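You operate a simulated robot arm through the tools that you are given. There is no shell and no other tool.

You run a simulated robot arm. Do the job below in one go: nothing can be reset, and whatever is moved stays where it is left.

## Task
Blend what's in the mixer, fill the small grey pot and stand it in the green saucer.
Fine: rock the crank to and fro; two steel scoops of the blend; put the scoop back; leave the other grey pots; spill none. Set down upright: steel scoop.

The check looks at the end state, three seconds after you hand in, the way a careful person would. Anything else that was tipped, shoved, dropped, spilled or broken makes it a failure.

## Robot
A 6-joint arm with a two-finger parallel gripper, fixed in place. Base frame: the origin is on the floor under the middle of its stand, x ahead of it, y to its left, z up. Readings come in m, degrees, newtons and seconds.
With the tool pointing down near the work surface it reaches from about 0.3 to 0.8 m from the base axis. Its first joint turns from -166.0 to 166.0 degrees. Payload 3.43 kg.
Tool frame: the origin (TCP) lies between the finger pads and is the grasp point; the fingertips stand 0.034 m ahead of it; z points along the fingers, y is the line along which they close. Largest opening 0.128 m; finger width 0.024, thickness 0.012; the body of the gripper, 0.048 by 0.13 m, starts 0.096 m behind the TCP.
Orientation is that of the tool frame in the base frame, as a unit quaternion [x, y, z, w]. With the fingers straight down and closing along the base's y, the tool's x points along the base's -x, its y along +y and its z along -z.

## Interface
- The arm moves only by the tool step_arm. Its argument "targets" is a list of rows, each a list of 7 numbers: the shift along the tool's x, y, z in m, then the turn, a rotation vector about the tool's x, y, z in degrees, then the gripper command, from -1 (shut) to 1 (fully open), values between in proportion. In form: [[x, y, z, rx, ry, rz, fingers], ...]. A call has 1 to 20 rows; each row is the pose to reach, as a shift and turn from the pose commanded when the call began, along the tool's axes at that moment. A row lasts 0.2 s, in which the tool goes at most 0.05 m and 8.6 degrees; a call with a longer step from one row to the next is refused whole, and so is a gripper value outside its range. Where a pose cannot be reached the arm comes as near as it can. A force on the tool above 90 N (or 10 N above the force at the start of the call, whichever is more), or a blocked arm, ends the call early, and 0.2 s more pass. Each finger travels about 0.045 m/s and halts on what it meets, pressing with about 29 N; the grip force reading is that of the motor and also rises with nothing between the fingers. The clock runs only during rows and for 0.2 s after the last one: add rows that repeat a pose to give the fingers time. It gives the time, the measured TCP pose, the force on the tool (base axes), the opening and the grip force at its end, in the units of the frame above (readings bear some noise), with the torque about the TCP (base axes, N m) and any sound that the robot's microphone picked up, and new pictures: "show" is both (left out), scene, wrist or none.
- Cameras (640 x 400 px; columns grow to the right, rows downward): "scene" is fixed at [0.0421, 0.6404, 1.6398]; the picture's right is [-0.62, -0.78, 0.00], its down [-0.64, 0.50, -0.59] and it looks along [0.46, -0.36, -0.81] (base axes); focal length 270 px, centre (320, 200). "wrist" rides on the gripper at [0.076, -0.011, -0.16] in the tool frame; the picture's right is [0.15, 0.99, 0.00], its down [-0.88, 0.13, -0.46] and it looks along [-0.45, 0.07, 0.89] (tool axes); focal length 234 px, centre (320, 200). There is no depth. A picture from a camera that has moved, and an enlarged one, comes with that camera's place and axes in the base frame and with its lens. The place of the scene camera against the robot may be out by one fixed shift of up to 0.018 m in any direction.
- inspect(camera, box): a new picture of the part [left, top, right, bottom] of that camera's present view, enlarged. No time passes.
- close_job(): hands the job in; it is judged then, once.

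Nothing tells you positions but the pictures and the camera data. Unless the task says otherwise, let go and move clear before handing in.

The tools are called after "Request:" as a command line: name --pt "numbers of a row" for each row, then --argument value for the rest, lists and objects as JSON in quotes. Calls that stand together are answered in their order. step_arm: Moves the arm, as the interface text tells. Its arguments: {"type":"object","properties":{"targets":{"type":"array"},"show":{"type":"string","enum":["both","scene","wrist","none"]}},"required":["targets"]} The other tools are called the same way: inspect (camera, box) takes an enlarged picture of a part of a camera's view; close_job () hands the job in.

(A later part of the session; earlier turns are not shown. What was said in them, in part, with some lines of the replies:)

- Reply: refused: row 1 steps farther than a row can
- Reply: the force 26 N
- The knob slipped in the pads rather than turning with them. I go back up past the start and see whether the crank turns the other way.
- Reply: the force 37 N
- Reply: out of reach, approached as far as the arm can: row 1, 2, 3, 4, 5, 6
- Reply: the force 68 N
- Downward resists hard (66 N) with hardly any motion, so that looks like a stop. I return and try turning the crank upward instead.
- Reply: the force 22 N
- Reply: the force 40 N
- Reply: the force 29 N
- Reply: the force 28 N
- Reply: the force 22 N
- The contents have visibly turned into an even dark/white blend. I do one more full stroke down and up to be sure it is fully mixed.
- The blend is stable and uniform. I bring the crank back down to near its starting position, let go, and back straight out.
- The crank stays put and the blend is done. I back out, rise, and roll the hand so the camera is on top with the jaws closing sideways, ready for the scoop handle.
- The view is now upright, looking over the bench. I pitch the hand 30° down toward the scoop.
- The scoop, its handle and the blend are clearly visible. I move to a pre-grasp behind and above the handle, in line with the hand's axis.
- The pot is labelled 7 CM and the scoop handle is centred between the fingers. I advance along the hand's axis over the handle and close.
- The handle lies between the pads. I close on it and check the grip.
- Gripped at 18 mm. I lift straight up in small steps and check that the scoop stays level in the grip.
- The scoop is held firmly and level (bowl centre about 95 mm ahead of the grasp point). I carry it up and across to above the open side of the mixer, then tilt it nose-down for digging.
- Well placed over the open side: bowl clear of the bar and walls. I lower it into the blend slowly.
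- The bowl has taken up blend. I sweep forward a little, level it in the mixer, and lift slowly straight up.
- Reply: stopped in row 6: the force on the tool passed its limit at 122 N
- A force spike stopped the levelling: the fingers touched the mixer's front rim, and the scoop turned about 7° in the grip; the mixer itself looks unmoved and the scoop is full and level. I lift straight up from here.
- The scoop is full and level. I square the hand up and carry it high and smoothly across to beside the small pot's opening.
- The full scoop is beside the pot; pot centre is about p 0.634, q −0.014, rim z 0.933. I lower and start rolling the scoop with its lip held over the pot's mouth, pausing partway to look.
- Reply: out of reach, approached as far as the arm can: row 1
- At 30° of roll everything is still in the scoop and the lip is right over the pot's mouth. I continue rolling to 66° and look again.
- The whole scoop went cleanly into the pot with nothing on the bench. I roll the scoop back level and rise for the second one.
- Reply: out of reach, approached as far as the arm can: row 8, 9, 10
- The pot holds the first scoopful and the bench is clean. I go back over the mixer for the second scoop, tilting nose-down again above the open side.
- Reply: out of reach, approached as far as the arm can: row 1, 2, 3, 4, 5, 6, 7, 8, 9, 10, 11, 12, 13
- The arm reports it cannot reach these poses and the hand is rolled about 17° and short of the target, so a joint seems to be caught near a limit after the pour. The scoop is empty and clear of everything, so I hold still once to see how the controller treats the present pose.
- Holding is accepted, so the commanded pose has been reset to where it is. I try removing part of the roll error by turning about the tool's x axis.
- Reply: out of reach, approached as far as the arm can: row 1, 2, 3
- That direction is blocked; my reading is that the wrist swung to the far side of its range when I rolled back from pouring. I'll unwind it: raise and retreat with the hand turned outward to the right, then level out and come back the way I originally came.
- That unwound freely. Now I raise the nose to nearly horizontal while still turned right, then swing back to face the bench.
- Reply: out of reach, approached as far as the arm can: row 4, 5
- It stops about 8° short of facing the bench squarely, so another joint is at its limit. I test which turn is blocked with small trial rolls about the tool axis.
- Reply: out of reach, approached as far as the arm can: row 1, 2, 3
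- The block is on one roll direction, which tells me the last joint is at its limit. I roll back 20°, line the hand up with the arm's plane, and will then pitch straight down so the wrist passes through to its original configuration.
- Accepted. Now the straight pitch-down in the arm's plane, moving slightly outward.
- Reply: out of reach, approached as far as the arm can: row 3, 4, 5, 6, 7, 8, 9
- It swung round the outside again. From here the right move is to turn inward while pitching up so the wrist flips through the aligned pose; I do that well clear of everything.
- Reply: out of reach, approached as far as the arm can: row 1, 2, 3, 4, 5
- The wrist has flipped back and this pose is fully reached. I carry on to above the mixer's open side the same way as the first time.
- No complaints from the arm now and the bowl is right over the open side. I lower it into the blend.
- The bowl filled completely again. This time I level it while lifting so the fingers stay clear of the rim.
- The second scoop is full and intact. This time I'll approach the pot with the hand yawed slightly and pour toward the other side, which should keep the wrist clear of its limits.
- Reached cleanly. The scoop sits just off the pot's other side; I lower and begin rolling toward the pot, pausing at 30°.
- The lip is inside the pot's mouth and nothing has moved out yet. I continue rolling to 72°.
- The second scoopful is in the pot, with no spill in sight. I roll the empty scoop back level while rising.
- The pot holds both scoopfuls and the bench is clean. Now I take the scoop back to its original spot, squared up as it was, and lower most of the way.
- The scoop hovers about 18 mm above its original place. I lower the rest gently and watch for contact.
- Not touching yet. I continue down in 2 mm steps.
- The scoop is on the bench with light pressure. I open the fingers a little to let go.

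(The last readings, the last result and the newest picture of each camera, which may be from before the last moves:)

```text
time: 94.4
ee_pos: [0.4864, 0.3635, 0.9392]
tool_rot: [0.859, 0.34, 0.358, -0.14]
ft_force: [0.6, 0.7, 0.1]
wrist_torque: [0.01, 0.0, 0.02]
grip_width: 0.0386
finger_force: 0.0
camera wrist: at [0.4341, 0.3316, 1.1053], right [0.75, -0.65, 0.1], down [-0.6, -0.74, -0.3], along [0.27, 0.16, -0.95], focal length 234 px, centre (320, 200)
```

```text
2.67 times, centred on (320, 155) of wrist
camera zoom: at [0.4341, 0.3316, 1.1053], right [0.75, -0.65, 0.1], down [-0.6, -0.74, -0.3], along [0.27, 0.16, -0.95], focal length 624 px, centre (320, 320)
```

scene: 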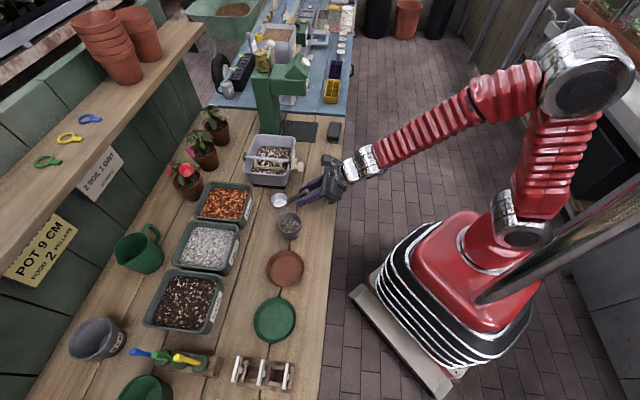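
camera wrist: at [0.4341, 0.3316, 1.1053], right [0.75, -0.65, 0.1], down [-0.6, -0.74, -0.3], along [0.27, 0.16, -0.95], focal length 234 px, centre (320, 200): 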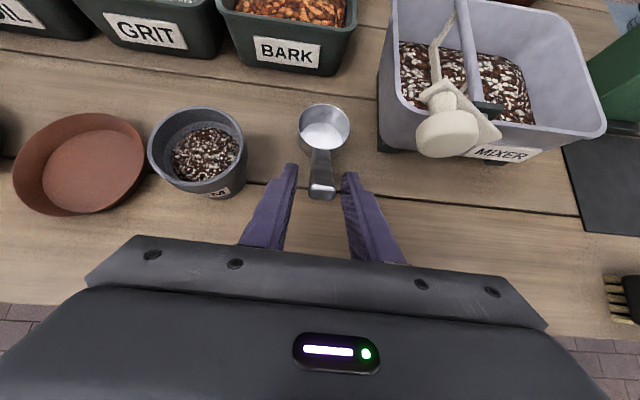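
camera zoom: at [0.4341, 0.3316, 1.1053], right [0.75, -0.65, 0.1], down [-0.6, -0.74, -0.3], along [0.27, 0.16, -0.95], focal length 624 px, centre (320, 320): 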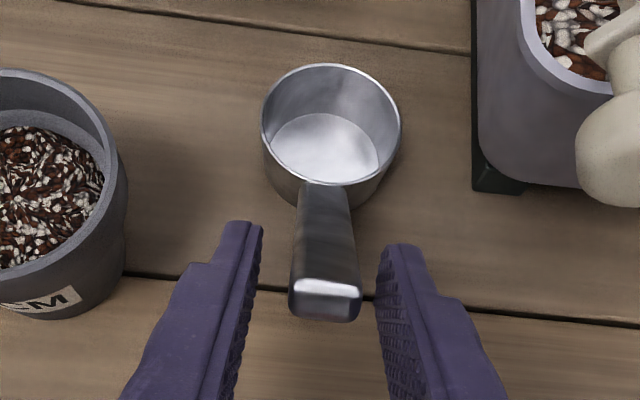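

The scoop stands upright exactly where it was. I back straight off along the handle and rise clear.

Request:
step_arm --pt "0 0 -0.02 0 0 0 -0.4" --pt "0 0 -0.05 0 0 0 -0.4" --pt "0 0 -0.08 0 0 0 -0.4" --pt "0.02 0 -0.11 0 0 0 -0.4" --pt "0.045 0 -0.135 0 0 0 -0.4" --pt "0.0636 0 -0.155 0 0 0 -0.4" --pt "0.0636 0 -0.155 0 0 0 -0.4"

Request:
inspect --camera "scene" --box '[240, 160, 360, 260]'

Request:
inspect --camera "wrist" --box '[120, 80, 440, 240]'

```text
time: 96.0
ee_pos: [0.4382, 0.3197, 1.0943]
tool_rot: [0.859, 0.34, 0.357, -0.141]
ft_force: [-0.3, 0.1, -0.5]
wrist_torque: [-0.03, 0.02, -0.01]
grip_width: 0.0383
finger_force: 0.1
camera wrist: at [0.3856, 0.2876, 1.2598], right [0.75, -0.65, 0.1], down [-0.6, -0.74, -0.3], along [0.28, 0.16, -0.95], focal length 234 px, centre (320, 200)
```

scene: 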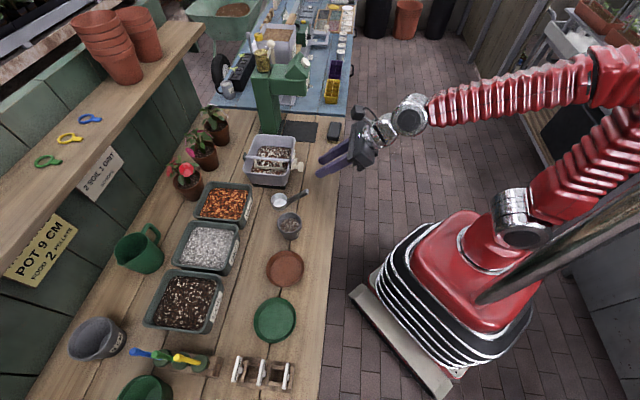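
wrist: 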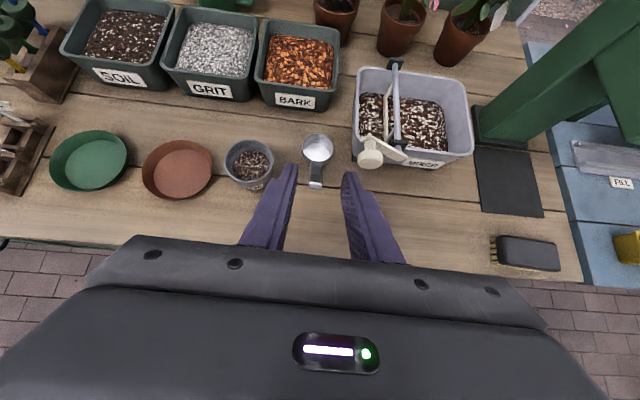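

```text
4.00 times, centred on (300, 210) of scene
camera zoom: at [0.0421, 0.6404, 1.6398], right [-0.62, -0.78, 0.0], down [-0.64, 0.5, -0.59], along [0.46, -0.36, -0.81], focal length 1079 px, centre (400, 160)
```

zoom: 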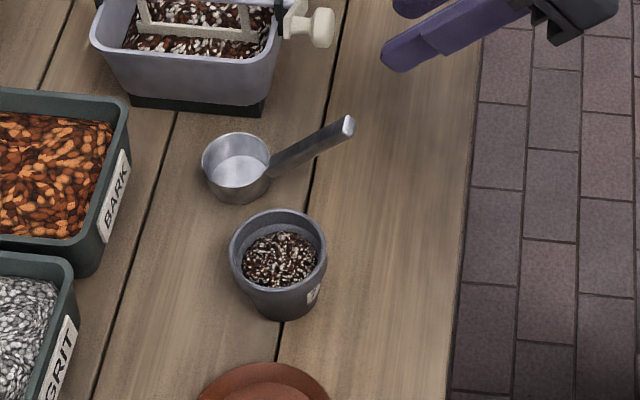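

```text
2.00 times, centred on (280, 160) of wrist
camera zoom: at [0.3856, 0.2876, 1.2598], right [0.75, -0.65, 0.1], down [-0.6, -0.74, -0.3], along [0.28, 0.16, -0.95], focal length 468 px, centre (400, 280)
```

zoom: 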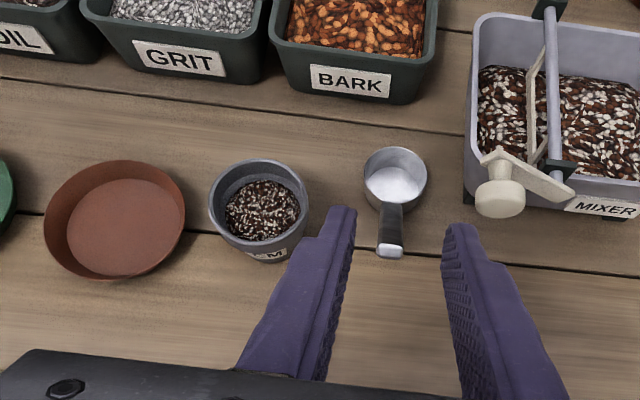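

Everything is tidy: scoop upright in place, pot filled, bench clean. Next I reorient the hand toward pointing straight down for picking up the pot; first a roll in place.

Request:
step_arm --pt "0 0 0 0 0 -8.2 -0.2" --pt "0 0 0 0 0 -16.4 0" --pt "0 0 0 0 0 -24.6 0.2" --pt "0 0 0 0 0 -32.8 0.4" --pt "0 0 0 0 0 -41 0.5" --pt "0 0 0 0 0 -49.2 0.56" --pt "0 0 0 0 0 -57.4 0.56" --pt "0 0 0 0 0 -65.6 0.56" --pt "0 0 0 0 0 -73.8 0.56" --pt "0 0 0 0 0 -82 0.56" --pt "0 0 0 0 0 -90 0.56" --pt "0 0 0 0 0 -90 0.56" --show "none"

```text
time: 98.6
ee_pos: [0.438, 0.3195, 1.0935]
tool_rot: [0.366, 0.847, 0.352, 0.153]
ft_force: [-1.2, -0.1, 0.1]
wrist_torque: [-0.01, 0.03, 0.04]
grip_width: 0.0999
finger_force: 0.2
```

That went through without complaint. Now I pitch down to vertical while moving outward, staying high.

Request:
step_arm --pt "0.001 0.0112 0.0041 7.5 0 0 0.56" --pt "0.0021 0.0223 0.0082 15 0 0 0.56" --pt "0.0032 0.0335 0.0123 22.5 0 0 0.56" --pt "0.0042 0.0447 0.0164 30 0 0 0.56" --pt "0.0053 0.0558 0.0205 37.5 0 0 0.56" --pt "0.0063 0.067 0.0246 45 0 0 0.56" --pt "0.0063 0.067 0.0246 45 0 0 0.56"

```text
time: 100.2
ee_pos: [0.4807, 0.3675, 1.1243]
tool_rot: [0.397, 0.918, 0.0, 0.002]
ft_force: [-0.2, -0.1, 0.2]
wrist_torque: [0.02, 0.02, 0.01]
grip_width: 0.0996
finger_force: 0.0
camera wrist: at [0.4212, 0.4157, 1.2833], right [0.62, 0.78, 0.0], down [0.7, -0.55, 0.46], along [0.36, -0.28, -0.89], focal length 234 px, centre (320, 200)
```

scene: 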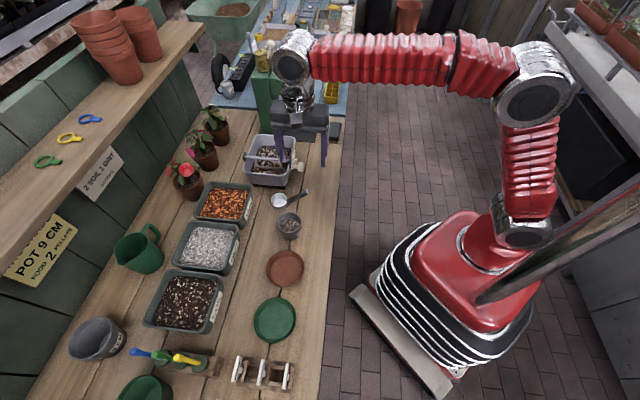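
wrist: 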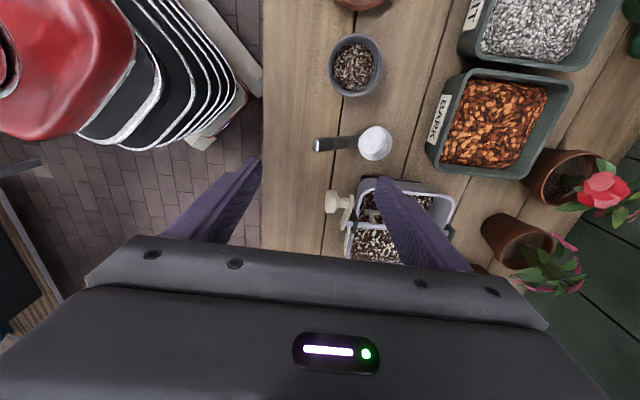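

The hand points straight down with the jaws closing along the bench's depth direction. I move it above the pot and look down to align.

Request:
step_arm --pt "0.0315 0.0097 0 0 0 -0.6 0.56" --pt "0.063 0.0194 0 0 0 -1.2 0.56" --pt "0.0943 0.0291 0 0 0 -1.8 0.56" --pt "0.0943 0.0291 0 0 0 -1.8 0.56"

Request:
inspect --camera "wrist" --box '[230, 90, 410, 240]'

Request:
inspect --camera "scene" --box '[240, 160, 360, 260]'

```text
time: 101.2
ee_pos: [0.4404, 0.4564, 1.1232]
tool_rot: [0.384, 0.923, 0.0, 0.001]
ft_force: [-1.1, 0.2, 0.6]
wrist_torque: [0.0, -0.02, -0.02]
grip_width: 0.0999
finger_force: 0.1
camera wrist: at [0.3779, 0.503, 1.2823], right [0.6, 0.8, 0.0], down [0.71, -0.53, 0.46], along [0.37, -0.27, -0.89], focal length 234 px, centre (320, 200)
```

scene: 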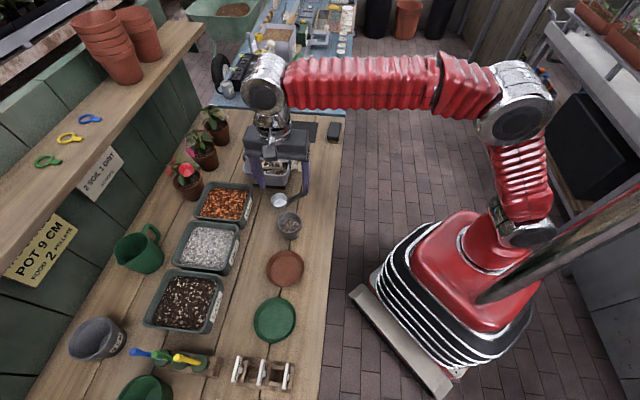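
wrist: 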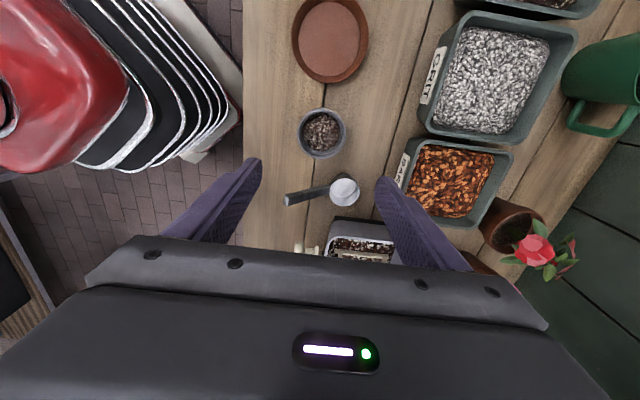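

```text
2.67 times, centred on (320, 165) of wrist
camera zoom: at [0.3779, 0.503, 1.2823], right [0.6, 0.8, 0.0], down [0.71, -0.53, 0.46], along [0.37, -0.27, -0.89], focal length 624 px, centre (320, 293)
```

zoom: 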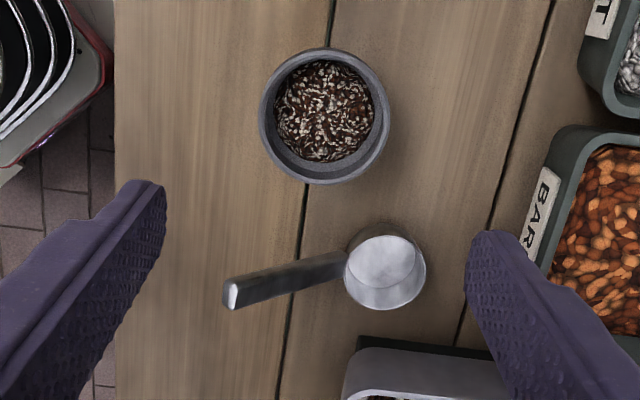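

```text
4.00 times, centred on (300, 210) of scene
camera zoom: at [0.0421, 0.6404, 1.6398], right [-0.62, -0.78, 0.0], down [-0.64, 0.5, -0.59], along [0.46, -0.36, -0.81], focal length 1079 px, centre (400, 160)
```

zoom: 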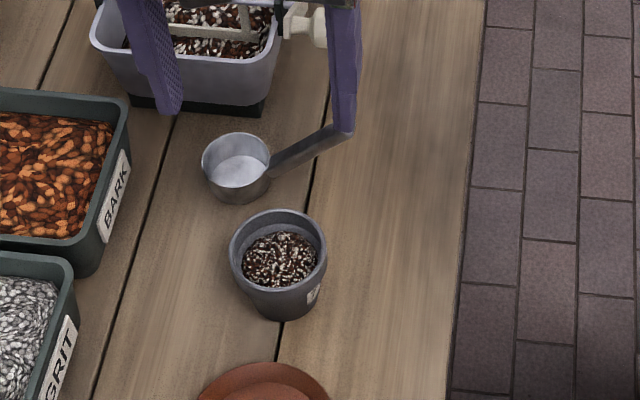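

The pot is about 2 mm further out and 6 mm to the left of the jaw centre. I correct that and descend so the pads straddle the rim band.

Request:
step_arm --pt "0.006 0.0023 0.04 0 0 0 0.56" --pt "0.006 0.0023 0.08 0 0 0 0.56" --pt "0.006 0.0023 0.12 0 0 0 0.56" --pt "0.006 0.0023 0.15 0 0 0 0.56" --pt "0.006 0.0023 0.15 0 0 0 0.56"

Request:
inspect --camera "wrist" --box '[230, 90, 410, 240]'

Request:
inspect --camera "scene" --box '[240, 160, 360, 260]'

```text
time: 102.4
ee_pos: [0.4356, 0.4651, 0.9742]
tool_rot: [0.384, 0.923, 0.0, 0.001]
ft_force: [-0.2, -0.3, -0.8]
wrist_torque: [0.01, 0.01, -0.01]
grip_width: 0.0998
finger_force: 0.2
camera wrist: at [0.3735, 0.5107, 1.1332], right [0.6, 0.8, 0.0], down [0.71, -0.53, 0.46], along [0.37, -0.27, -0.89], focal length 234 px, centre (320, 200)
```

scene: 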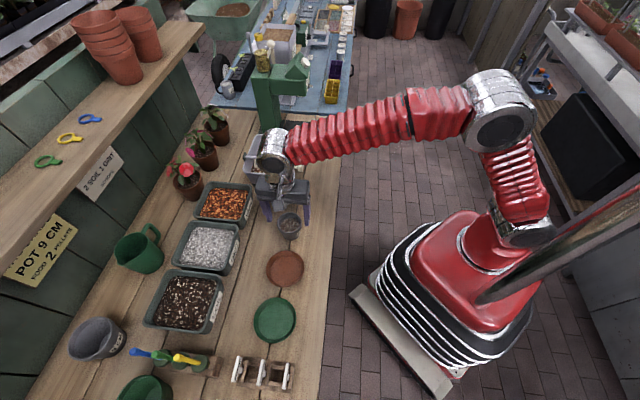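
wrist: 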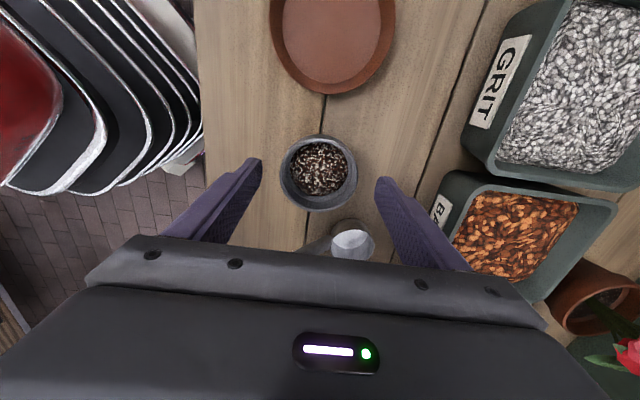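

```text
2.67 times, centred on (320, 165) of wrist
camera zoom: at [0.3735, 0.5107, 1.1332], right [0.6, 0.8, 0.0], down [0.71, -0.53, 0.46], along [0.37, -0.27, -0.89], focal length 624 px, centre (320, 293)
```

zoom: 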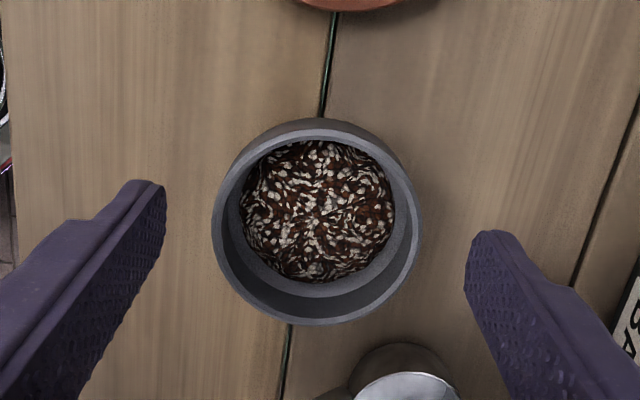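

```text
4.00 times, centred on (300, 210) of scene
camera zoom: at [0.0421, 0.6404, 1.6398], right [-0.62, -0.78, 0.0], down [-0.64, 0.5, -0.59], along [0.46, -0.36, -0.81], focal length 1079 px, centre (400, 160)
```

zoom: 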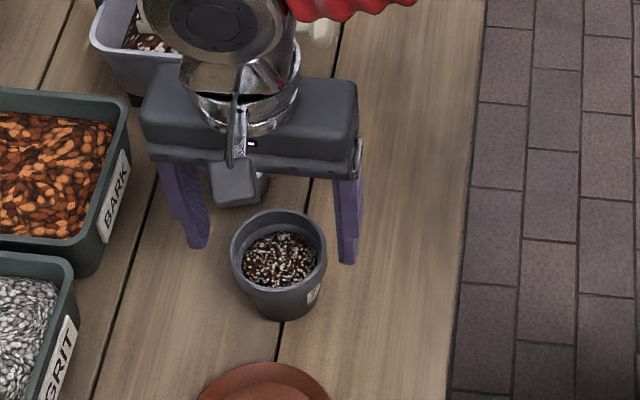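

Aligned to within 2 mm. I go down to the rim band and close gently on the pot.

Request:
step_arm --pt "-0.001 0 0.027 0 0 0 0.56" --pt "-0.001 0 0.053 0 0 0 0.56" --pt "-0.001 0 0.053 0 0 0 0.3" --pt "-0.001 0 0.053 0 0 0 0.1" --pt "-0.001 0 0.053 0 0 0 0.0" --pt "-0.001 0 0.053 0 0 0 0.0"

Request:
inspect --camera "wrist" --box '[230, 90, 410, 240]'

Request:
inspect --camera "scene" --box '[240, 160, 360, 260]'

```text
time: 103.8
ee_pos: [0.4375, 0.4618, 0.9212]
tool_rot: [0.383, 0.924, 0.001, 0.002]
ft_force: [0.7, 0.0, -0.2]
wrist_torque: [0.0, 0.01, -0.03]
grip_width: 0.0722
finger_force: 28.7
camera wrist: at [0.3751, 0.5092, 1.0805], right [0.6, 0.8, 0.0], down [0.71, -0.53, 0.46], along [0.37, -0.27, -0.89], focal length 234 px, centre (320, 200)
```

scene: 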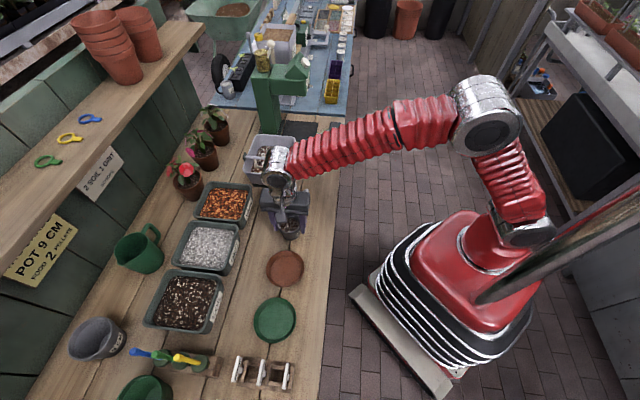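
wrist: 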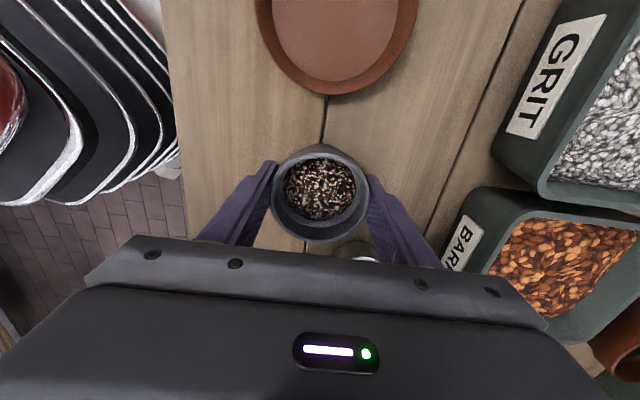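

```text
2.67 times, centred on (320, 165) of wrist
camera zoom: at [0.3751, 0.5092, 1.0805], right [0.6, 0.8, 0.0], down [0.71, -0.53, 0.46], along [0.37, -0.27, -0.89], focal length 624 px, centre (320, 293)
```

zoom: 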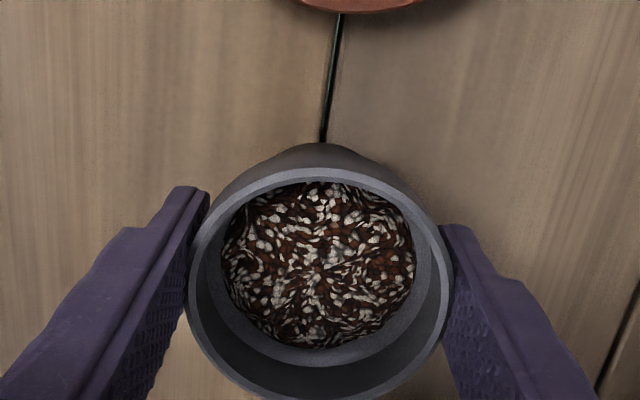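

```text
4.00 times, centred on (300, 210) of scene
camera zoom: at [0.0421, 0.6404, 1.6398], right [-0.62, -0.78, 0.0], down [-0.64, 0.5, -0.59], along [0.46, -0.36, -0.81], focal length 1079 px, centre (400, 160)
```

zoom: 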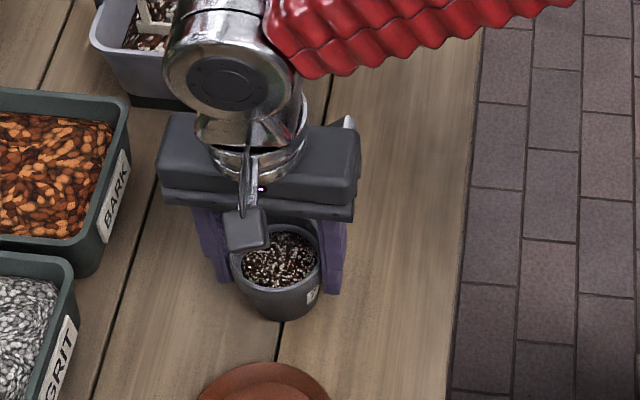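

Gripped at 72 mm. I lift the pot slowly straight up and check it hangs level.

Request:
step_arm --pt "0 0 -0.005 0 0 0 0.0" --pt "0 0 -0.015 0 0 0 0.0" --pt "0 0 -0.03 0 0 0 0.0" --pt "0 0 -0.045 0 0 0 0.0" --pt "0 0 -0.06 0 0 0 0.0" --pt "0 0 -0.06 0 0 0 0.0"

Request:
inspect --camera "wrist" --box '[230, 90, 410, 240]'

Request:
inspect --camera "scene" --box '[230, 160, 350, 260]'

```text
time: 105.2
ee_pos: [0.4352, 0.4616, 0.9806]
tool_rot: [0.383, 0.924, 0.0, 0.001]
ft_force: [-0.3, 0.4, -1.6]
wrist_torque: [0.01, 0.02, -0.02]
grip_width: 0.0718
finger_force: 28.9
camera wrist: at [0.3738, 0.5084, 1.1397], right [0.6, 0.8, 0.0], down [0.71, -0.53, 0.46], along [0.37, -0.27, -0.89], focal length 234 px, centre (320, 200)
```

scene: 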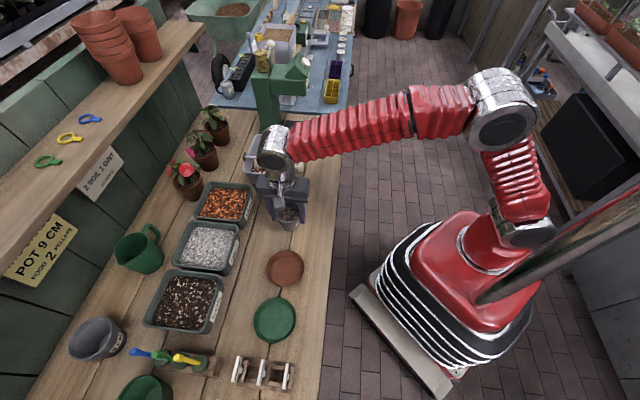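
wrist: 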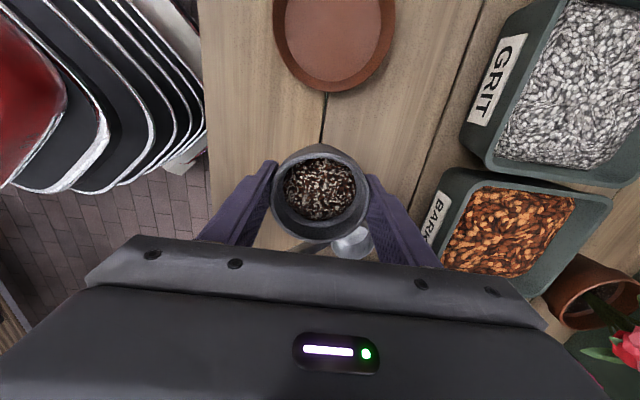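

```text
2.67 times, centred on (320, 165) of wrist
camera zoom: at [0.3738, 0.5084, 1.1397], right [0.6, 0.8, 0.0], down [0.71, -0.53, 0.46], along [0.37, -0.27, -0.89], focal length 624 px, centre (320, 293)
```

zoom: 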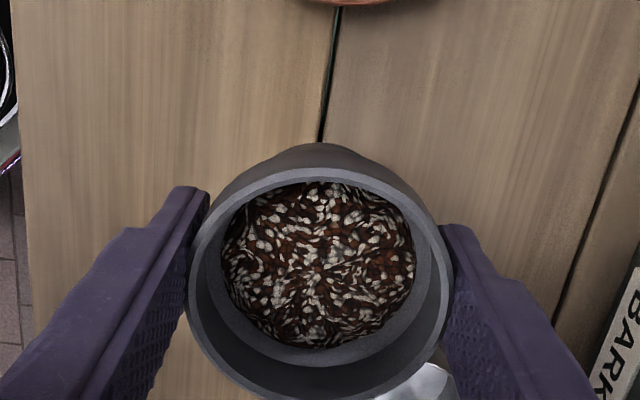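

```text
4.00 times, centred on (290, 210) of scene
camera zoom: at [0.0421, 0.6404, 1.6398], right [-0.62, -0.78, 0.0], down [-0.64, 0.5, -0.59], along [0.46, -0.36, -0.81], focal length 1079 px, centre (440, 160)
```

zoom: 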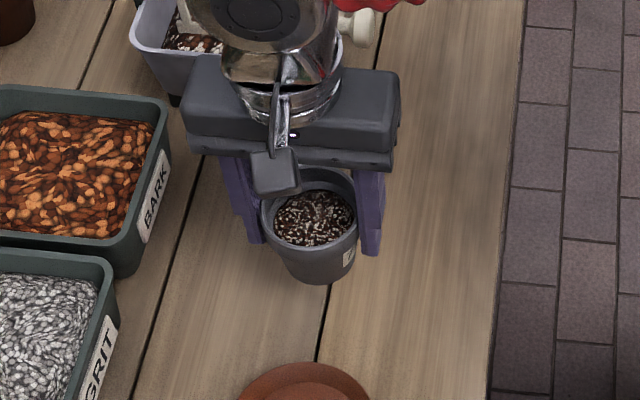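

The pot is level and secure. I move it across, over the brown saucer, to near the green one and measure the saucer from there.

Request:
step_arm --pt "0.02 0 0 0 0 0 0.0" --pt "0.055 0 0 0 0 0 0.0" --pt "0.09 0 0 0 0 0 0.0" --pt "0.125 0 0 0 0 0 0.0" --pt "0.155 0 0 0 0 0 0.0" --pt "0.175 0 0 0 0 0 0.0" --pt "0.181 0 0 0 0 0 0.0" --pt "0.181 0 0 0 0 0 0.0"

Request:
inspect --camera "wrist" --box '[200, 0, 440, 150]'

Request:
inspect --camera "scene" --box '[210, 240, 350, 380]'

```text
time: 107.0
ee_pos: [0.3091, 0.5906, 0.9814]
tool_rot: [0.382, 0.924, 0.002, 0.001]
ft_force: [0.7, -0.8, -0.3]
wrist_torque: [0.0, -0.01, 0.0]
grip_width: 0.0719
finger_force: 28.7
camera wrist: at [0.2473, 0.6372, 1.1403], right [0.6, 0.8, 0.0], down [0.71, -0.53, 0.46], along [0.37, -0.27, -0.89], focal length 234 px, centre (320, 200)
```

scene: 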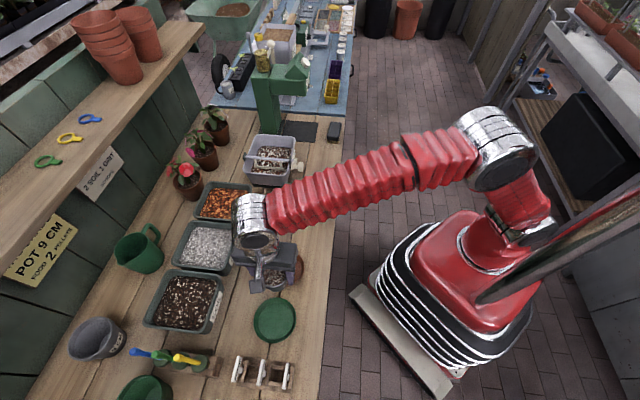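
wrist: 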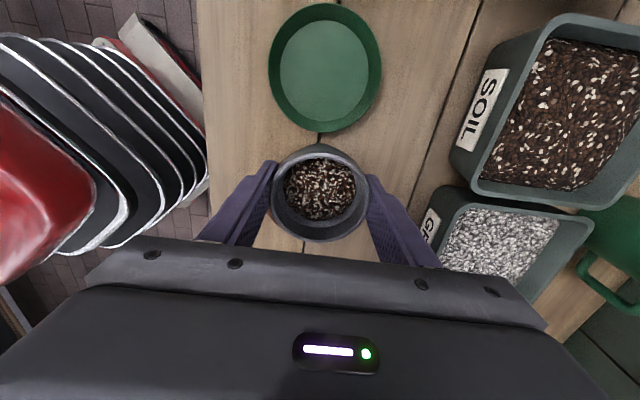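

```text
2.67 times, centred on (320, 75) of wrist
camera zoom: at [0.2473, 0.6372, 1.1403], right [0.6, 0.8, 0.0], down [0.71, -0.53, 0.46], along [0.37, -0.27, -0.89], focal length 624 px, centre (320, 533)
```

zoom: 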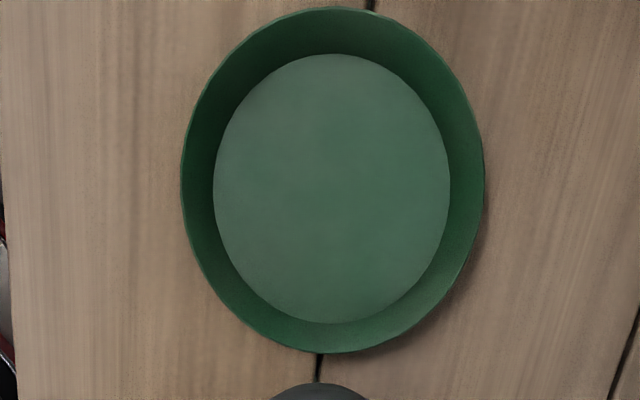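

```text
2.86 times, centred on (280, 310) of scene
camera zoom: at [0.0421, 0.6404, 1.6398], right [-0.62, -0.78, 0.0], down [-0.64, 0.5, -0.59], along [0.46, -0.36, -0.81], focal length 771 px, centre (434, -114)
```

zoom: 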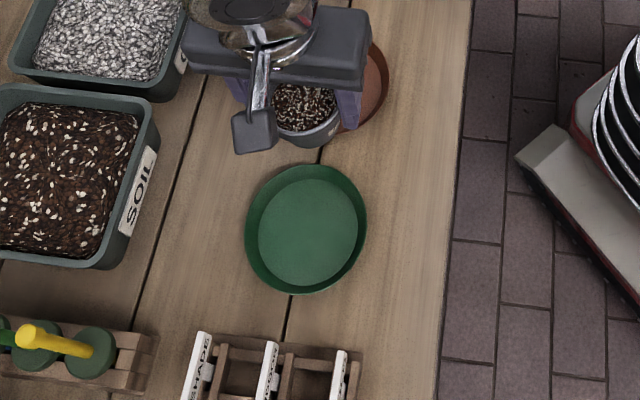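

The green saucer's centre is 8 mm nearer and about 86 mm further left than the hand. I move directly above it.

Request:
step_arm --pt "0.02 -0.002 0 0 0 0 0.0" --pt "0.05 -0.0045 0 0 0 0 0.0" --pt "0.075 -0.007 0 0 0 0 0.0" --pt "0.0865 -0.0079 0 0 0 0 0.0" --pt "0.0865 -0.0079 0.0 0 0 0 0.0" --pt "0.0865 -0.0079 0.02 0 0 0 0.0" --pt "0.0865 -0.0079 0.03 0 0 0 0.0" --pt "0.0865 -0.0079 0.03 0 0 0 0.0"

Request:
inspect --camera "wrist" --box '[220, 90, 420, 240]'

Request:
inspect --camera "scene" --box '[220, 260, 340, 360]'

```text
time: 108.8
ee_pos: [0.2419, 0.6462, 0.9497]
tool_rot: [0.383, 0.924, 0.001, 0.002]
ft_force: [-0.2, -0.5, -1.0]
wrist_torque: [0.0, -0.03, 0.0]
grip_width: 0.0718
finger_force: 29.4
camera wrist: at [0.1805, 0.6925, 1.1102], right [0.6, 0.8, 0.0], down [0.71, -0.53, 0.46], along [0.37, -0.27, -0.89], focal length 234 px, centre (320, 200)
```

scene: 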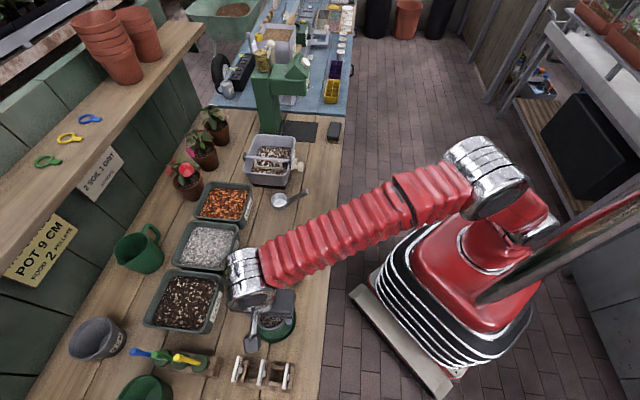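
wrist: 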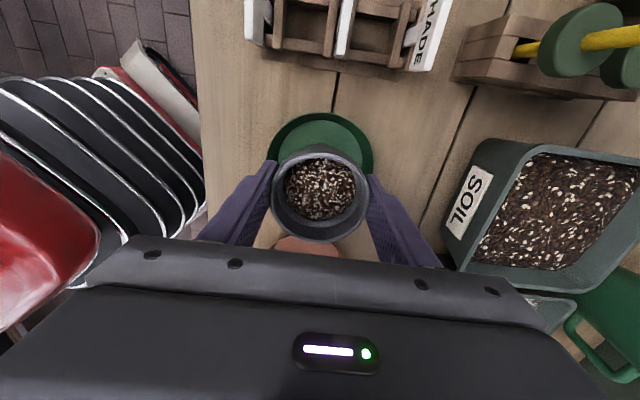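

```text
2.67 times, centred on (320, 165) of wrist
camera zoom: at [0.1805, 0.6925, 1.1102], right [0.6, 0.8, 0.0], down [0.71, -0.53, 0.46], along [0.37, -0.27, -0.89], focal length 624 px, centre (320, 293)
```

zoom: 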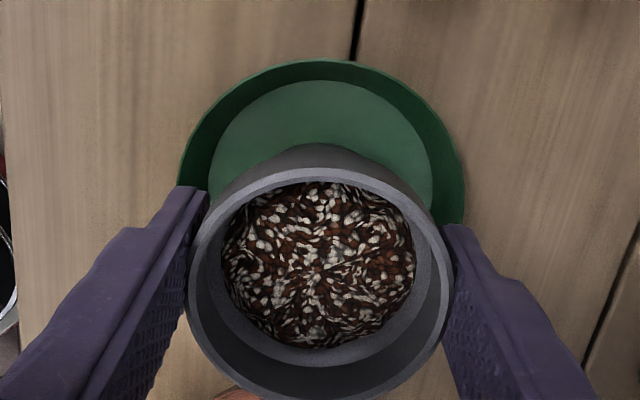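

```text
4.00 times, centred on (280, 310) of scene
camera zoom: at [0.0421, 0.6404, 1.6398], right [-0.62, -0.78, 0.0], down [-0.64, 0.5, -0.59], along [0.46, -0.36, -0.81], focal length 1079 px, centre (480, -240)
```

zoom: 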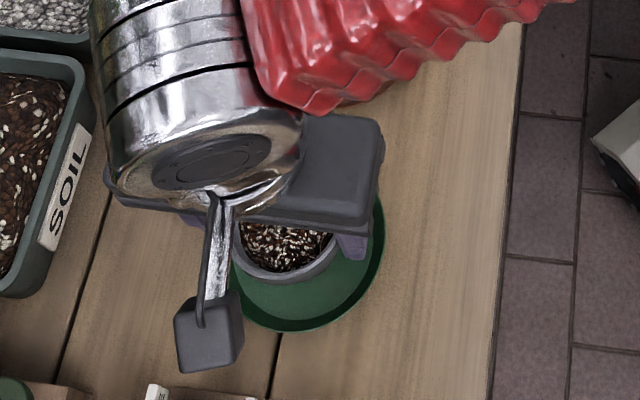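

The pot is centred over the saucer to within a few millimetres. I lower it, watching for contact.

Request:
step_arm --pt "-0.002 0.001 0.007 0 0 0 0.0" --pt "-0.002 0.001 0.013 0 0 0 0.0" --pt "-0.002 0.001 0.017 0 0 0 0.0" --pt "-0.002 0.001 0.019 0 0 0 0.0" --pt "-0.002 0.001 0.019 0 0 0 0.0" --show "none"

Request:
step_arm --pt "0 0 0.002 0 0 0 0.0" --pt "0 0 0.002 0 0 0 0.0" --show "none"

```text
time: 110.0
ee_pos: [0.245, 0.6463, 0.9314]
tool_rot: [0.382, 0.924, 0.001, 0.001]
ft_force: [0.2, 0.6, -1.4]
wrist_torque: [0.01, -0.03, 0.0]
grip_width: 0.0721
finger_force: 28.6
```

```text
time: 110.6
ee_pos: [0.2451, 0.6447, 0.9283]
tool_rot: [0.383, 0.924, 0.001, 0.002]
ft_force: [0.9, 0.5, -1.1]
wrist_torque: [0.0, 0.01, -0.03]
grip_width: 0.0719
finger_force: 29.0
```

No contact yet; I continue in 1–2 mm steps.

Request:
step_arm --pt "0 0 0.0015 0 0 0 0.0" --pt "0 0 0.0015 0 0 0 0.0" --show "none"

Request:
step_arm --pt "0 0 0.0015 0 0 0 0.0" --pt "0 0 0.0015 0 0 0 0.0" --show "none"

```text
time: 111.2
ee_pos: [0.2445, 0.6458, 0.9276]
tool_rot: [0.383, 0.924, 0.002, 0.002]
ft_force: [0.0, -0.9, -1.0]
wrist_torque: [0.01, 0.0, -0.01]
grip_width: 0.0718
finger_force: 29.1
```

```text
time: 111.8
ee_pos: [0.2445, 0.6451, 0.9255]
tool_rot: [0.383, 0.924, 0.001, 0.002]
ft_force: [-0.1, -0.2, -1.0]
wrist_torque: [0.02, -0.01, 0.02]
grip_width: 0.0722
finger_force: 28.8
```

Request:
step_arm --pt "0 0 0.0012 0 0 0 0.0" --pt "0 0 0.0012 0 0 0 0.0" --show "none"

Request:
step_arm --pt "0 0 0.0012 0 0 0 0.0" --pt "0 0 0.0012 0 0 0 0.0" --show "wrist"

Request:
inspect --camera "wrist" --box '[220, 90, 420, 240]'

```text
time: 112.4
ee_pos: [0.2442, 0.6468, 0.9251]
tool_rot: [0.382, 0.924, 0.002, 0.001]
ft_force: [-1.4, -0.4, -1.4]
wrist_torque: [0.01, 0.0, 0.02]
grip_width: 0.0721
finger_force: 28.7
```

```text
time: 113.0
ee_pos: [0.2429, 0.6465, 0.9257]
tool_rot: [0.383, 0.924, 0.002, 0.001]
ft_force: [0.4, 0.4, 3.8]
wrist_torque: [-0.02, -0.05, -0.02]
grip_width: 0.0718
finger_force: 29.1
camera wrist: at [0.1816, 0.6918, 1.0844], right [0.6, 0.8, 0.0], down [0.71, -0.53, 0.46], along [0.37, -0.27, -0.89], focal length 234 px, centre (320, 200)
```

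wrist: 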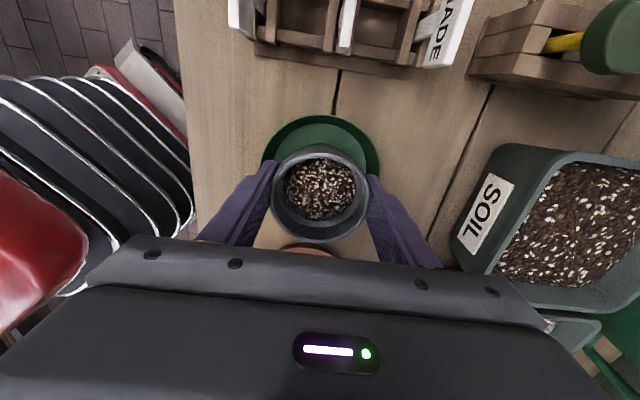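

```text
2.67 times, centred on (320, 165) of wrist
camera zoom: at [0.1816, 0.6918, 1.0844], right [0.6, 0.8, 0.0], down [0.71, -0.53, 0.46], along [0.37, -0.27, -0.89], focal length 624 px, centre (320, 293)
```

zoom: 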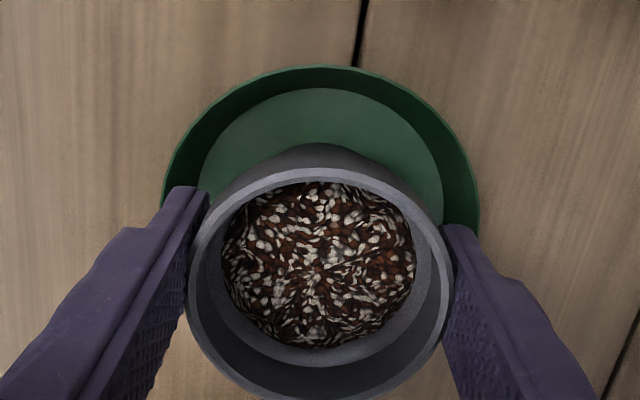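

The pot has touched down in the saucer (force changed to +3.8 N). I open just a few millimetres so the fingers stay off the saucer's rim, then check.

Request:
step_arm --pt "0 0 0 0 0 0 0.13" --pt "0 0 0 0 0 0 0.2" --pt "0 0 0 0 0 0 0.25" --pt "0 0 0 0 0 0 0.25"

Request:
inspect --camera "wrist" --box '[220, 90, 420, 240]'

Request:
inspect --camera "scene" --box '[220, 260, 340, 360]'

```text
time: 114.0
ee_pos: [0.2436, 0.6455, 0.9249]
tool_rot: [0.384, 0.923, 0.001, 0.002]
ft_force: [-0.1, 0.4, -0.6]
wrist_torque: [0.02, -0.02, 0.01]
grip_width: 0.0801
finger_force: 0.0
camera wrist: at [0.1815, 0.6918, 1.0839], right [0.6, 0.8, 0.0], down [0.71, -0.53, 0.46], along [0.37, -0.27, -0.89], focal length 234 px, centre (320, 200)
```

scene: 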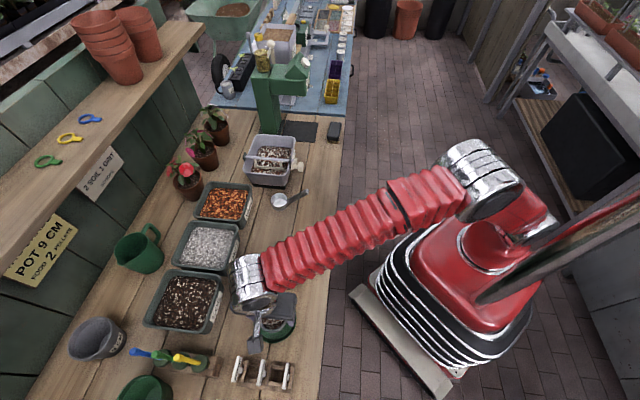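
wrist: 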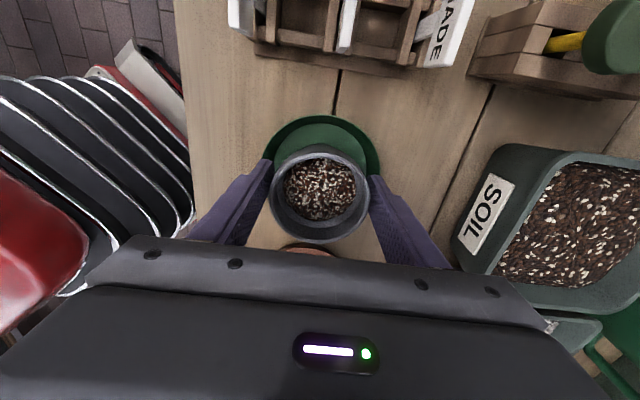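

```text
2.67 times, centred on (320, 165) of wrist
camera zoom: at [0.1815, 0.6918, 1.0839], right [0.6, 0.8, 0.0], down [0.71, -0.53, 0.46], along [0.37, -0.27, -0.89], focal length 624 px, centre (320, 293)
```

zoom: 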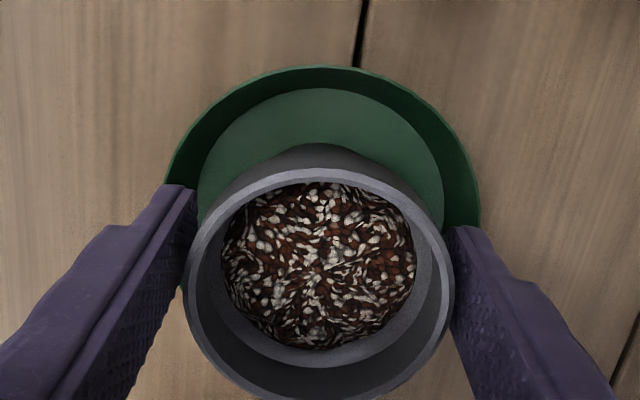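

```text
4.00 times, centred on (280, 310) of scene
camera zoom: at [0.0421, 0.6404, 1.6398], right [-0.62, -0.78, 0.0], down [-0.64, 0.5, -0.59], along [0.46, -0.36, -0.81], focal length 1079 px, centre (480, -240)
```

zoom: 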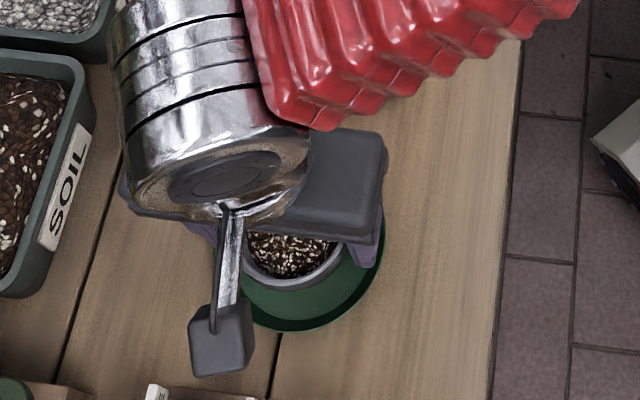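

Released, with the pot standing in the saucer. I rise straight up slowly, then clear.

Request:
step_arm --pt "0 0 -0.01 0 0 0 0.25" --pt "0 0 -0.03 0 0 0 0.25" --pt "0 0 -0.06 0 0 0 0.25" --pt "0 0 -0.1 0 0 0 0.25" --pt "0 0 -0.15 0 0 0 0.25" --pt "0 0 -0.19 0 0 0 0.25" --pt "0 0 -0.19 0 0 0 0.25"

Request:
inspect --camera "wrist" --box '[200, 40, 440, 200]'

Request:
inspect --camera "scene" --box '[220, 260, 340, 360]'

```text
time: 115.6
ee_pos: [0.2464, 0.6429, 1.1154]
tool_rot: [0.384, 0.923, 0.001, 0.002]
ft_force: [0.0, 0.0, -0.2]
wrist_torque: [0.02, 0.03, -0.01]
grip_width: 0.0801
finger_force: 0.2
camera wrist: at [0.1842, 0.689, 1.2748], right [0.6, 0.8, 0.0], down [0.71, -0.53, 0.46], along [0.37, -0.27, -0.89], focal length 234 px, centre (320, 200)
```

scene: 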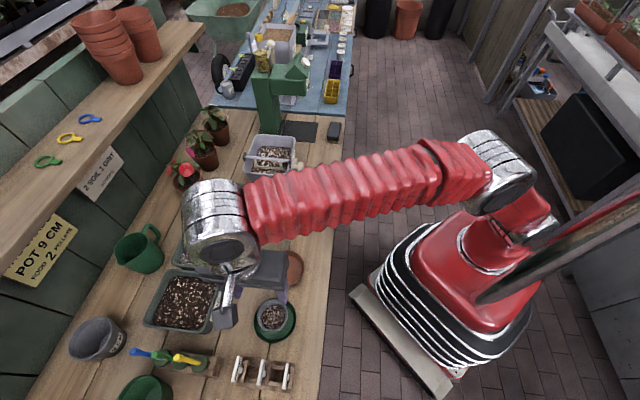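
wrist: 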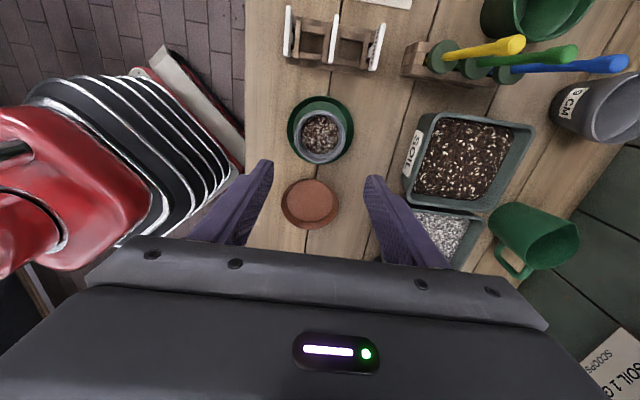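

```text
2.50 times, centred on (320, 120) of wrist
camera zoom: at [0.1842, 0.689, 1.2748], right [0.6, 0.8, 0.0], down [0.71, -0.53, 0.46], along [0.37, -0.27, -0.89], focal length 585 px, centre (320, 400)
```

zoom: 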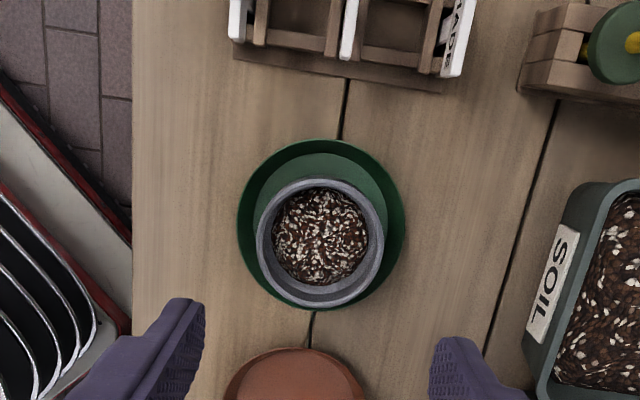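

```text
4.00 times, centred on (280, 310) of scene
camera zoom: at [0.0421, 0.6404, 1.6398], right [-0.62, -0.78, 0.0], down [-0.64, 0.5, -0.59], along [0.46, -0.36, -0.81], focal length 1079 px, centre (480, -240)
```

zoom: 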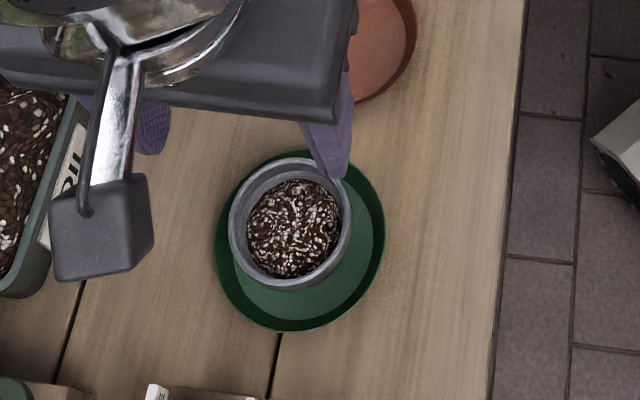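

The pot stands upright and centred in the green saucer. I move the arm away and inspect the whole bench for anything out of place.

Request:
step_arm --pt "0 0 -0.04 0 0 0 0.25" --pt "-0.02 -0.01 -0.08 0 0 0 0.25" --pt "-0.06 -0.03 -0.09 0 0 0 0.25" --pt "-0.1 -0.045 -0.09 0 0 0 0.25" --pt "-0.14 -0.06 -0.09 0 0 0 0.25" --pt "-0.18 -0.08 -0.09 0 0 0 0.25" --pt "-0.22 -0.1 -0.09 0 0 0 0.25" --pt "-0.26 -0.12 -0.09 0 0 0 0.25" --pt "-0.26 -0.12 -0.09 0 0 0 0.25"

Request:
inspect --camera "scene" --box '[220, 110, 360, 230]'

Request:
inspect --camera "scene" --box '[200, 230, 340, 350]'

Request:
inspect --camera "scene" --box '[40, 180, 300, 400]'

Request:
inspect --camera "wrist" --box '[200, 0, 520, 200]'

```text
time: 117.6
ee_pos: [0.3421, 0.3748, 1.203]
tool_rot: [0.382, 0.924, 0.001, 0.001]
ft_force: [0.3, -0.1, -1.1]
wrist_torque: [-0.02, 0.01, -0.01]
grip_width: 0.0798
finger_force: 0.0
camera wrist: at [0.279, 0.4222, 1.363], right [0.6, 0.8, 0.0], down [0.71, -0.53, 0.46], along [0.37, -0.27, -0.89], focal length 234 px, centre (320, 200)
```

scene: 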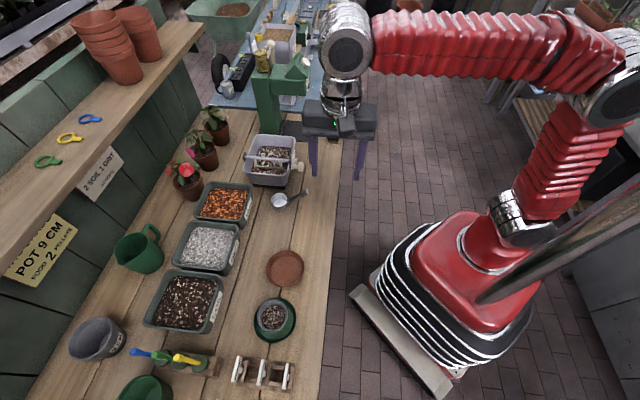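
wrist: 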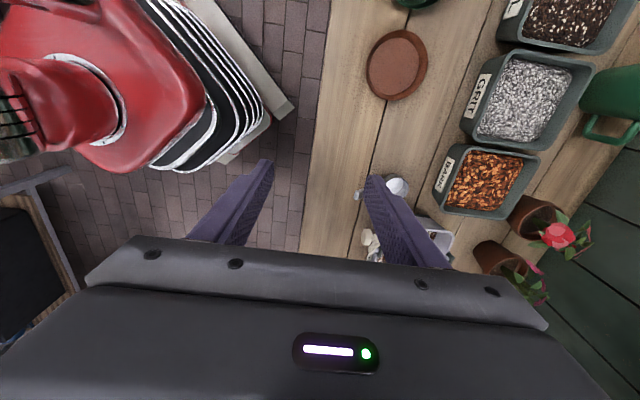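

```text
3.33 times, centred on (290, 170) of scene
camera zoom: at [0.0421, 0.6404, 1.6398], right [-0.62, -0.78, 0.0], down [-0.64, 0.5, -0.59], along [0.46, -0.36, -0.81], focal length 900 px, centre (420, 300)
```

zoom: 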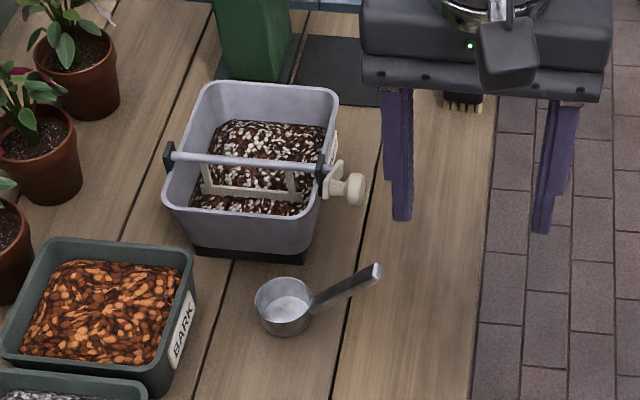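

```text
3.33 times, centred on (270, 290) of scene
camera zoom: at [0.0421, 0.6404, 1.6398], right [-0.62, -0.78, 0.0], down [-0.64, 0.5, -0.59], along [0.46, -0.36, -0.81], focal length 900 px, centre (487, -100)
```

zoom: 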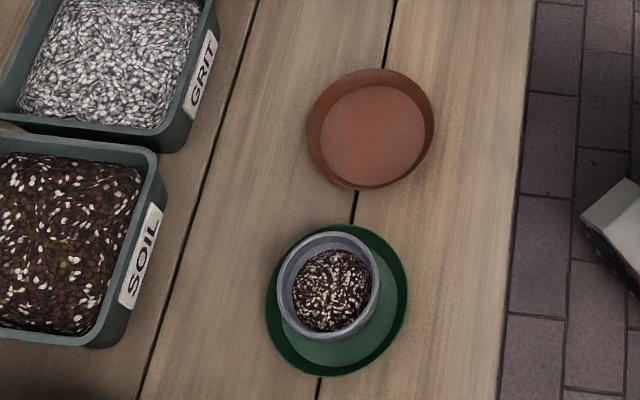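

```text
1.82 times, centred on (170, 290) of scene
camera zoom: at [0.0421, 0.6404, 1.6398], right [-0.62, -0.78, 0.0], down [-0.64, 0.5, -0.59], along [0.46, -0.36, -0.81], focal length 491 px, centre (593, 36)
```

zoom: 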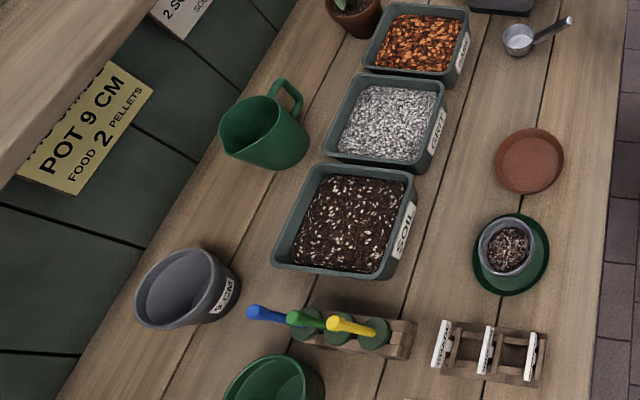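

```text
2.00 times, centred on (360, 100) of wrist
camera zoom: at [0.279, 0.4222, 1.363], right [0.6, 0.8, 0.0], down [0.71, -0.53, 0.46], along [0.37, -0.27, -0.89], focal length 468 px, centre (240, 400)
```

zoom: 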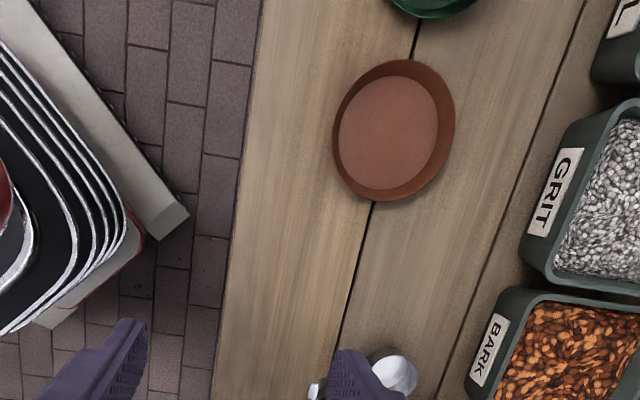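

The filled 7 cm pot stands upright in the green saucer and the steel scoop is upright back in its original spot. The mixer, bins, other saucer and other pots are where they were, and I can see no spilled blend. The gripper is empty and clear, so I hand the job in.

Request:
close_job

```text
The job is handed in.
```

I blended the mixer's contents, put two scoops of the blend in the small grey pot (labelled 7 CM), and stood the pot in the green saucer. The job is handed in; I haven't seen the verdict.

- **Blend:** I rocked the crank to and fro until the contents turned into an even dark and white mix, then did one more full stroke.
- **Pot:** I poured in two full scoops with no spill visible on the bench. In the last view, with the arm clear, the pot stands upright and centred in the saucer.
- **Scoop:** the steel scoop is back upright in its original place.
- **Everything else:** the other grey pots were not touched, and the bins, other saucer and mixer look unmoved.

**Bump on the mixer:** on the first scoop the fingers hit the mixer's front rim hard enough to trip the force limit, at 122 N. The scoop turned slightly in the grip, but nothing spilled and the mixer did not appear to shift.
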